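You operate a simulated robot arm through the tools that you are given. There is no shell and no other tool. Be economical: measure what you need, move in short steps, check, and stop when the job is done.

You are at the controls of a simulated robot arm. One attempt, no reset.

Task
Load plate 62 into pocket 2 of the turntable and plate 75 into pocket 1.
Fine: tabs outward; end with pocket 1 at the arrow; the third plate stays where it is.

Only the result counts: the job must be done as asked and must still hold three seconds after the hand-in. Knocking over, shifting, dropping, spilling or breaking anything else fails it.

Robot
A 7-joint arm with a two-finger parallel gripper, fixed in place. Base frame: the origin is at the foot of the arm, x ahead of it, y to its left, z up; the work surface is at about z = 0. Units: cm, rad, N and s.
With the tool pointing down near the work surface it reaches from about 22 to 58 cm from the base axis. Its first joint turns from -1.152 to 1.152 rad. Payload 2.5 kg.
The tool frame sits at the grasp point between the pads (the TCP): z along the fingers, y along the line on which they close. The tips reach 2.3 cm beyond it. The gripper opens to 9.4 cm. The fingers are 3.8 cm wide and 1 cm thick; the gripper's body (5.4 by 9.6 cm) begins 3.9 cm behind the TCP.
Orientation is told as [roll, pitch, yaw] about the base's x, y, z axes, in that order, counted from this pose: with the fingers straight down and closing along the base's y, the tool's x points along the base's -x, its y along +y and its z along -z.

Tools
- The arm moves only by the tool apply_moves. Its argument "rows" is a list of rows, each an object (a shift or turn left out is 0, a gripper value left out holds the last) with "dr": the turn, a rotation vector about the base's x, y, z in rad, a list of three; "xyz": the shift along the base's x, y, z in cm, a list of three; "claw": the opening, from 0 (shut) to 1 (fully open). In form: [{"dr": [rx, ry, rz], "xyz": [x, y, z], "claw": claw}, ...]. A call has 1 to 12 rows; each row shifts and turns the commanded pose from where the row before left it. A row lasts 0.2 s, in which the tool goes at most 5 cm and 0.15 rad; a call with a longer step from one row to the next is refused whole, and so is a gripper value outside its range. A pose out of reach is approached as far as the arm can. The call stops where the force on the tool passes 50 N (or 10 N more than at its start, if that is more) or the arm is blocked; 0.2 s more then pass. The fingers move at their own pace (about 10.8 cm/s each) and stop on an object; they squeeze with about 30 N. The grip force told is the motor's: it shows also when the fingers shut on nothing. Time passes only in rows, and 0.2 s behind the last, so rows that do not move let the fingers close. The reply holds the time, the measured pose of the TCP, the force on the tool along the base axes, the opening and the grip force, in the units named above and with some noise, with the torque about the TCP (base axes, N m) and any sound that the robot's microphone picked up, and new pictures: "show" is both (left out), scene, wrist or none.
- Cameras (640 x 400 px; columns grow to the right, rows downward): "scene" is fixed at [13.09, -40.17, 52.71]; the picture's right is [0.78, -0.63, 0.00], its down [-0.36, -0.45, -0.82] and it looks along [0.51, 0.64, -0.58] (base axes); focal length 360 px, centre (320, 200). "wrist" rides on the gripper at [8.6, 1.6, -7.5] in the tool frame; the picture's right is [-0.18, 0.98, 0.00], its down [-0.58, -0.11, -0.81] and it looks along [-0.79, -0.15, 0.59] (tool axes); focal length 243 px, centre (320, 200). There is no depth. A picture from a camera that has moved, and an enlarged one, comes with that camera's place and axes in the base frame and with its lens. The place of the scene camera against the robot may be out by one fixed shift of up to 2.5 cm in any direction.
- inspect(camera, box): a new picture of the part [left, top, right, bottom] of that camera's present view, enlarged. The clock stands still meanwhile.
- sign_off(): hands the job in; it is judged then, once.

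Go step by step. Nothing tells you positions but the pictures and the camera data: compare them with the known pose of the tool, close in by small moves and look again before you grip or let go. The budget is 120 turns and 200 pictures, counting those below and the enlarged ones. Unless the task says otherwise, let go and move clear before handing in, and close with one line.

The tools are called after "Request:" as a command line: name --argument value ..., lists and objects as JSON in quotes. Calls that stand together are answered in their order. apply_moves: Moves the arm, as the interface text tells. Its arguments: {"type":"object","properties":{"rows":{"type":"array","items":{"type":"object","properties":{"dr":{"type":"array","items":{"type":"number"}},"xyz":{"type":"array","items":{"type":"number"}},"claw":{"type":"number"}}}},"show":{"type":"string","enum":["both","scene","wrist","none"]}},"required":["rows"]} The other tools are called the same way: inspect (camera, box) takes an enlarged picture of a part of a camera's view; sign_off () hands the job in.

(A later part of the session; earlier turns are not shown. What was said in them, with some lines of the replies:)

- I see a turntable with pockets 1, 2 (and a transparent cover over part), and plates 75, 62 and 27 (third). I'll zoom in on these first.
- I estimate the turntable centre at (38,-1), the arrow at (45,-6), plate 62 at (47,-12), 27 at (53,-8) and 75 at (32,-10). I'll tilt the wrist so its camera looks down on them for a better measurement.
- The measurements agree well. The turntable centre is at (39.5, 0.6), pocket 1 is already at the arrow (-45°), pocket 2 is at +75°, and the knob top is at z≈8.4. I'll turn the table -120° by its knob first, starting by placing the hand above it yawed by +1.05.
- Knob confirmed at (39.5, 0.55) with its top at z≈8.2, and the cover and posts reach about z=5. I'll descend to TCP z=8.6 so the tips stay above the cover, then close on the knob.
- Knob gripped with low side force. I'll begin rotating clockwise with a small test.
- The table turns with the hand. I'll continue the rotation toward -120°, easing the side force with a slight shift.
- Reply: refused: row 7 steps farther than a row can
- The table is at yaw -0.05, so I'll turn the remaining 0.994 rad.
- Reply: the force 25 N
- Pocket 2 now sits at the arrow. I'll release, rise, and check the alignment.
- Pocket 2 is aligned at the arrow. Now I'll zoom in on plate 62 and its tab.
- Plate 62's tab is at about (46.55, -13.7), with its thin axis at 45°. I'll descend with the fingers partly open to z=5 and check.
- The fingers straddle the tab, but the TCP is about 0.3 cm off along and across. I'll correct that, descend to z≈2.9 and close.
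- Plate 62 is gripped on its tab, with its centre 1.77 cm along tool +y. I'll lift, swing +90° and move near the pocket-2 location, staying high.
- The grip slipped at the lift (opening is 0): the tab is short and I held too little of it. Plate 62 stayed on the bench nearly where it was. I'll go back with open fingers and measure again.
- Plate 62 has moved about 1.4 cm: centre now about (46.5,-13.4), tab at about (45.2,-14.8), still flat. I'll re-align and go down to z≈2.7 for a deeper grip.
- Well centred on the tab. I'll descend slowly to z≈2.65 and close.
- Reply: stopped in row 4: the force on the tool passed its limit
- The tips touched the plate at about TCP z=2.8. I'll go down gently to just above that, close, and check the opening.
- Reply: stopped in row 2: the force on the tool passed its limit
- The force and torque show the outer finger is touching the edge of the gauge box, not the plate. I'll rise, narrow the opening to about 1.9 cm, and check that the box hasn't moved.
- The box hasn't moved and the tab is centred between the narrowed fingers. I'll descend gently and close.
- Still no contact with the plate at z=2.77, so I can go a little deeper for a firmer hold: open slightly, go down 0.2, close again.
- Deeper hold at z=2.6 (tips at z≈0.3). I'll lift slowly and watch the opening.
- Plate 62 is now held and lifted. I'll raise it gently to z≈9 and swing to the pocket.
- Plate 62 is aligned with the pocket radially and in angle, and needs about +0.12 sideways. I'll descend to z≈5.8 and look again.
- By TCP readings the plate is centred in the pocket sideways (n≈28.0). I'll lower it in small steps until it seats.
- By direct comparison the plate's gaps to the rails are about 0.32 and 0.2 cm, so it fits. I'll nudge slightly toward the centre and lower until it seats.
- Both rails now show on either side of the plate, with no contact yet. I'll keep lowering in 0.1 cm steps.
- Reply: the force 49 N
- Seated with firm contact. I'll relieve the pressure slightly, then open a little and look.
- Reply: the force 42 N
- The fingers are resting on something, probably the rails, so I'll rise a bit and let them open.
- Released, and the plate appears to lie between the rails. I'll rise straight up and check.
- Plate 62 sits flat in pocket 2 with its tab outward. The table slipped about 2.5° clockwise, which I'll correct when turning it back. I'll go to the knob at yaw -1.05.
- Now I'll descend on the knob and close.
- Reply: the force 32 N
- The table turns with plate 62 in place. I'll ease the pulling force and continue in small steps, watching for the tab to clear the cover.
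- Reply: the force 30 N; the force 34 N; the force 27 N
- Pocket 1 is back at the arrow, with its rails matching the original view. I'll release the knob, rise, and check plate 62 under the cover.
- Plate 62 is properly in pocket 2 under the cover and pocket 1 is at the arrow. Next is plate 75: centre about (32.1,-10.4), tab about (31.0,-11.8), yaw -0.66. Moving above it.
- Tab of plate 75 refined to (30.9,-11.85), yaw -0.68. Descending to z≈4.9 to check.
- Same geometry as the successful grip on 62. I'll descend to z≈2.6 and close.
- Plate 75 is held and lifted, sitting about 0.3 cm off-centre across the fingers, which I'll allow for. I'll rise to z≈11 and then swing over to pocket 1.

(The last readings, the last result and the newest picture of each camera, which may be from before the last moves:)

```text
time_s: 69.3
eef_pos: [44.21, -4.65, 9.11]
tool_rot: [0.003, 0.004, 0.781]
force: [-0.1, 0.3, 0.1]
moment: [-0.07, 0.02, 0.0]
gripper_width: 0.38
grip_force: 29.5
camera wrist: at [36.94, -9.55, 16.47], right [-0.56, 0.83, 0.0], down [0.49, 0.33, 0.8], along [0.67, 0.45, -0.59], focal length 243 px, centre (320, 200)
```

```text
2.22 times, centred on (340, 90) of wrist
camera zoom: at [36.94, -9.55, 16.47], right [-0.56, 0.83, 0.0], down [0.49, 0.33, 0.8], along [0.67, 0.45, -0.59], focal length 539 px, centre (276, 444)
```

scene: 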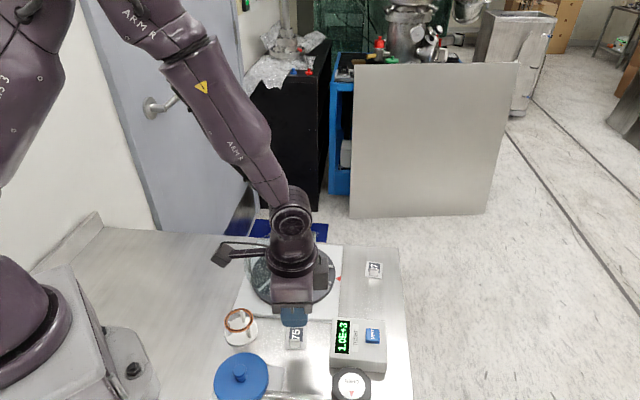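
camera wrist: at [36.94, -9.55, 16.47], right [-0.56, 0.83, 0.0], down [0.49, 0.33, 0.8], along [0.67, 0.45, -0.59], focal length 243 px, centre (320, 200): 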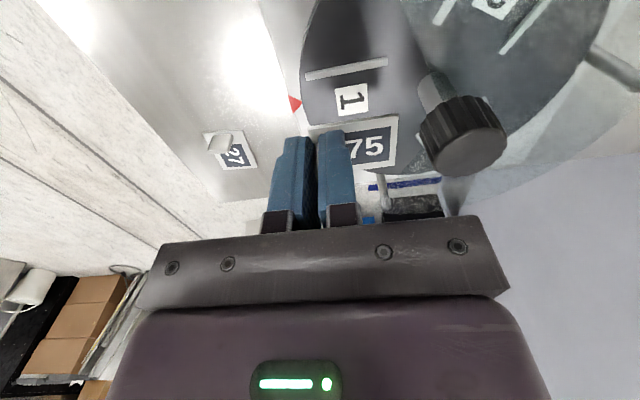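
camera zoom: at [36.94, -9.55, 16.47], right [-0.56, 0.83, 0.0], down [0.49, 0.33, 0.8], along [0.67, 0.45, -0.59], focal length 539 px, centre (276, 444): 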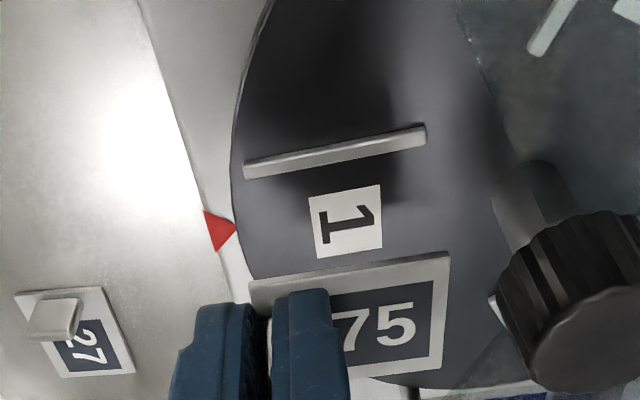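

Over pocket 1 and nicely parallel. I'll descend to z≈5.2 and compare the gaps as before.

Request:
apply_moves --rows '[{"xyz": [0, 0, -1.2]}, {"xyz": [0, 0, -1.2]}, {"xyz": [0, 0, -1]}, {"xyz": [0, 0, -0.5]}, {}]' --show "none"

Request:
inspect --camera "wrist" --box '[240, 60, 440, 200]'

```text
time_s: 70.5
eef_pos: [44.1, -4.77, 5.08]
tool_rot: [0.001, 0.004, 0.781]
force: [0.4, -0.5, -0.3]
moment: [0.03, -0.04, 0.01]
gripper_width: 0.45
grip_force: 29.6
```

```text
2.86 times, centred on (340, 130) of wrist
camera zoom: at [36.79, -9.7, 12.48], right [-0.56, 0.83, 0.0], down [0.49, 0.33, 0.8], along [0.67, 0.45, -0.59], focal length 693 px, centre (263, 400)
```

zoom: 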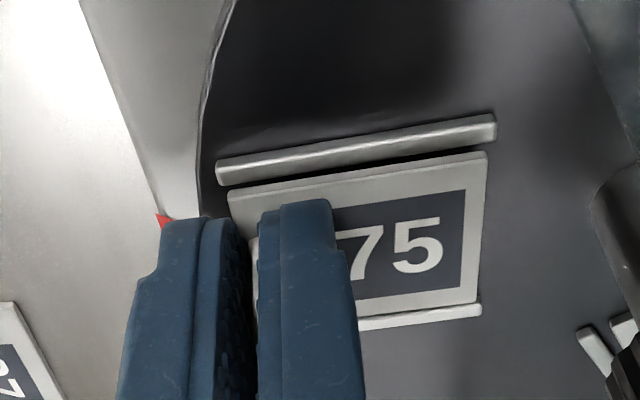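

Plate 75 needs about +0.36 cm sideways (n direction) to centre between the rails. I'll shift it, turn it slightly, and recheck.

Request:
apply_moves --rows '[{"xyz": [0.26, 0.27, 0], "dr": [0, 0, 0.015]}, {}, {"xyz": [0, 0, -0.2]}, {}]' --show "none"

Request:
inspect --camera "wrist" --box '[240, 60, 440, 200]'

Request:
inspect --camera "scene" --box '[270, 240, 360, 310]'

```text
time_s: 71.5
eef_pos: [44.4, -4.41, 5.0]
tool_rot: [0.002, 0.004, 0.794]
force: [-0.4, 1.1, -0.5]
moment: [-0.02, -0.05, 0.01]
gripper_width: 0.43
grip_force: 30.3
```

```text
2.86 times, centred on (340, 130) of wrist
camera zoom: at [37.18, -9.47, 12.35], right [-0.57, 0.82, 0.0], down [0.49, 0.34, 0.8], along [0.66, 0.46, -0.59], focal length 693 px, centre (263, 400)
```

zoom: 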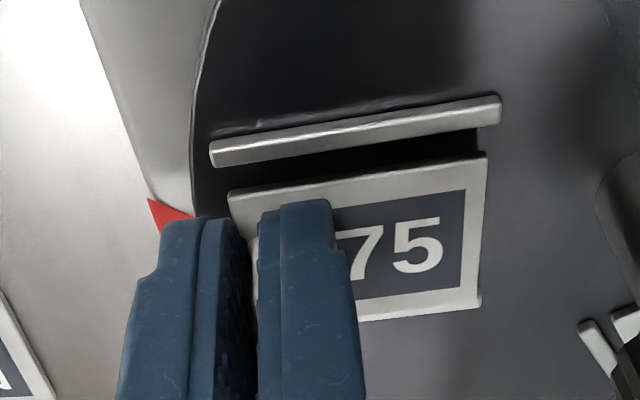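

```text
5.71 times, centred on (315, 275) of scene
camera zoom: at [13.09, -40.17, 52.71], right [0.78, -0.63, 0.0], down [-0.36, -0.45, -0.82], along [0.51, 0.64, -0.58], focal length 2056 px, centre (349, -229)
```

zoom: 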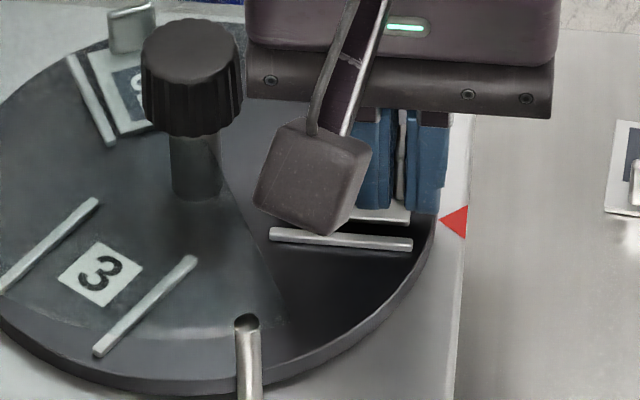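

The plate is centred with about 0.25 cm gap each side. I'll lower gently to just above seating height.

Request:
apply_moves --rows '[{"xyz": [0, 0, -0.12]}, {"xyz": [0, 0, -0.1]}, {}]' --show "none"

Request:
inspect --camera "wrist" --box '[240, 60, 440, 200]'

```text
time_s: 72.3
eef_pos: [44.37, -4.44, 4.87]
tool_rot: [0.002, 0.004, 0.795]
force: [-1.0, 0.0, -0.1]
moment: [0.0, -0.01, -0.03]
gripper_width: 0.43
grip_force: 29.2
```

```text
2.86 times, centred on (340, 130) of wrist
camera zoom: at [37.23, -9.44, 12.12], right [-0.57, 0.82, 0.0], down [0.49, 0.34, 0.8], along [0.66, 0.46, -0.59], focal length 693 px, centre (263, 400)
```

zoom: 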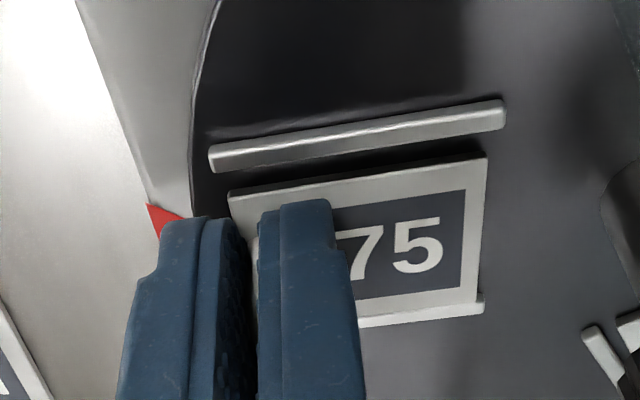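

Request:
apply_moves --rows '[{"xyz": [0, 0, -0.1]}, {"xyz": [0, 0, -0.08]}, {}]' --show "none"

Request:
inspect --camera "wrist" --box '[240, 60, 440, 200]'

```text
time_s: 73.1
eef_pos: [44.49, -4.38, 4.55]
tool_rot: [0.002, 0.003, 0.795]
force: [-4.9, 2.0, 14.1]
moment: [0.05, 0.12, -0.02]
gripper_width: 0.43
grip_force: 29.9
```

```text
2.86 times, centred on (340, 130) of wrist
camera zoom: at [37.26, -9.45, 11.92], right [-0.57, 0.82, 0.0], down [0.49, 0.34, 0.8], along [0.66, 0.46, -0.59], focal length 693 px, centre (263, 400)
```

zoom: 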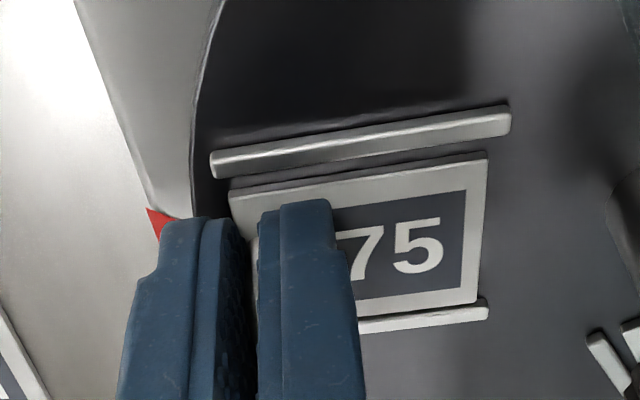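

Light contact: seated and centred. Now I'll release gently and rise.

Request:
apply_moves --rows '[{"xyz": [0, 0, 0.05]}, {"claw": 0.08}, {"xyz": [0, 0, 0.05], "claw": 0.12}, {"xyz": [0, 0, 0.1], "claw": 0.15}, {}, {}]' --show "none"

Request:
inspect --camera "wrist" --box '[240, 60, 440, 200]'

```text
time_s: 74.5
eef_pos: [44.35, -4.5, 4.56]
tool_rot: [0.003, 0.005, 0.795]
force: [-1.0, -0.1, -0.4]
moment: [0.01, 0.01, 0.0]
gripper_width: 1.38
grip_force: 0.1
```

```text
2.86 times, centred on (340, 130) of wrist
camera zoom: at [37.14, -9.42, 11.94], right [-0.57, 0.82, 0.0], down [0.49, 0.34, 0.8], along [0.66, 0.46, -0.6], focal length 693 px, centre (263, 400)
```

zoom: 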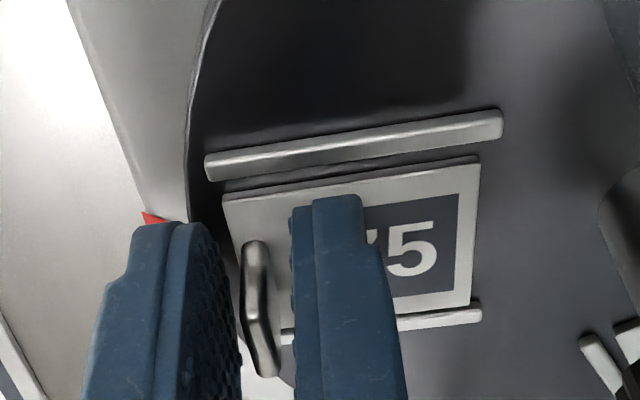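

Request:
apply_moves --rows '[{"xyz": [0, 0, 0.5]}, {"xyz": [0, 0, 1.5]}, {"xyz": [0, 0, 3]}, {"xyz": [0, 0, 4]}, {"xyz": [0, 0, 4]}, {}]' --show "both"

Request:
inspect --camera "wrist" --box '[250, 0, 450, 120]'

Request:
inspect --camera "scene" --box '[210, 220, 420, 350]'

```text
time_s: 75.9
eef_pos: [44.29, -4.38, 17.81]
tool_rot: [0.0, 0.003, 0.795]
force: [0.6, 0.6, -0.1]
moment: [0.01, 0.03, -0.04]
gripper_width: 1.42
grip_force: 0.0
camera wrist: at [37.06, -9.47, 25.12], right [-0.57, 0.82, 0.0], down [0.49, 0.34, 0.8], along [0.66, 0.46, -0.6], focal length 243 px, centre (320, 200)
```

scene: 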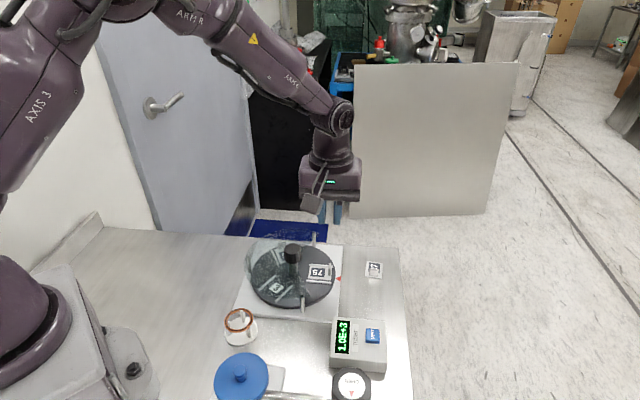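
wrist: 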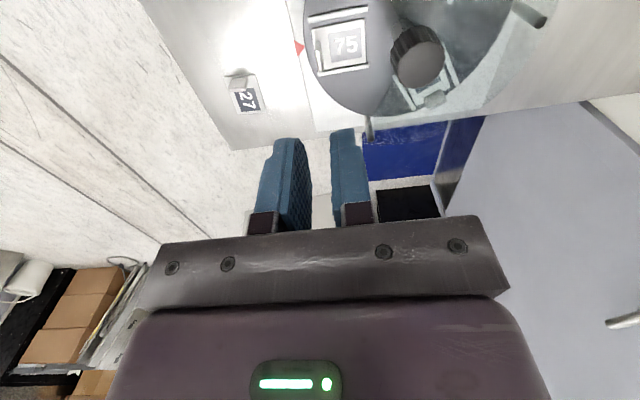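

```text
3.20 times, centred on (350, 60) of wrist
camera zoom: at [37.06, -9.47, 25.12], right [-0.57, 0.82, 0.0], down [0.49, 0.34, 0.8], along [0.66, 0.46, -0.6], focal length 776 px, centre (224, 648)
```

zoom: 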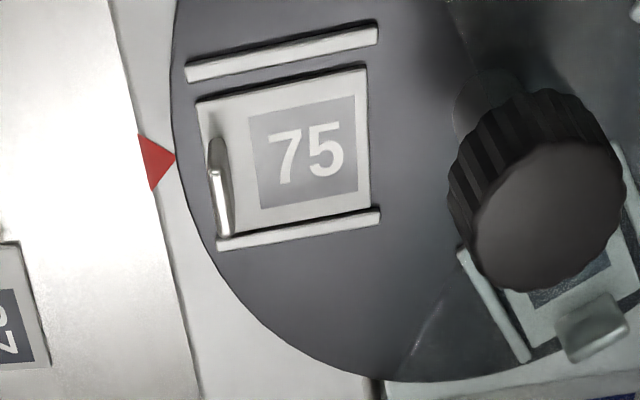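

```text
3.05 times, centred on (315, 285) of scene
camera zoom: at [13.09, -40.17, 52.71], right [0.78, -0.63, 0.0], down [-0.36, -0.45, -0.82], along [0.51, 0.64, -0.58], focal length 1096 px, centre (335, -59)
```

zoom: 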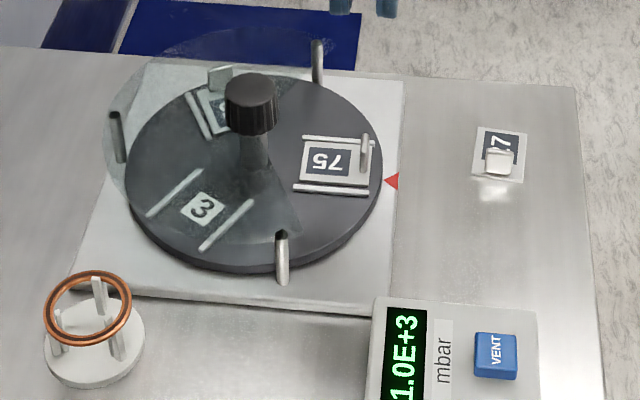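

Both plates look placed and the rails match the original arrow alignment. One closer look to confirm plate 75 lies flat between the rails.

Request:
inspect --camera "scene" --box '[295, 250, 345, 290]'

Request:
inspect --camera "wrist" --box '[295, 0, 385, 80]'

```text
10.00 times, centred on (320, 270) of scene
camera zoom: at [13.09, -40.17, 52.71], right [0.78, -0.63, 0.0], down [-0.36, -0.45, -0.82], along [0.51, 0.64, -0.58], focal length 3597 px, centre (320, -500)
```

zoom: 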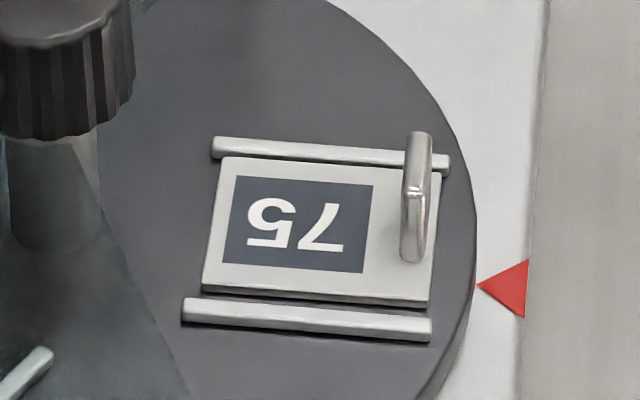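

```text
5.00 times, centred on (340, 40) of wrist
camera zoom: at [37.06, -9.47, 25.12], right [-0.57, 0.82, 0.0], down [0.49, 0.34, 0.8], along [0.66, 0.46, -0.6], focal length 1213 px, centre (220, 1000)
```

zoom: 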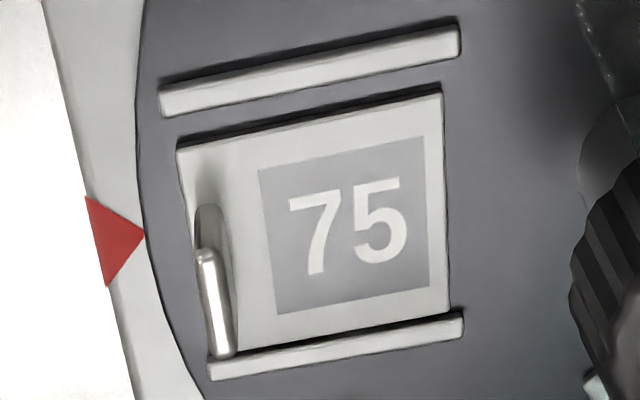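

Plate 75 lies flat: its measured width is 3.35 cm, with no tilt. Both tabs point outward, pocket 1 is at the arrow, plate 27 hasn't moved, and the hand is clear, so I'm handing in.

Request:
sign_off

```text
The job is handed in.
```

I loaded plate 62 into pocket 2 and plate 75 into pocket 1, tabs outward, with pocket 1 at the arrow; plate 27 was left untouched.
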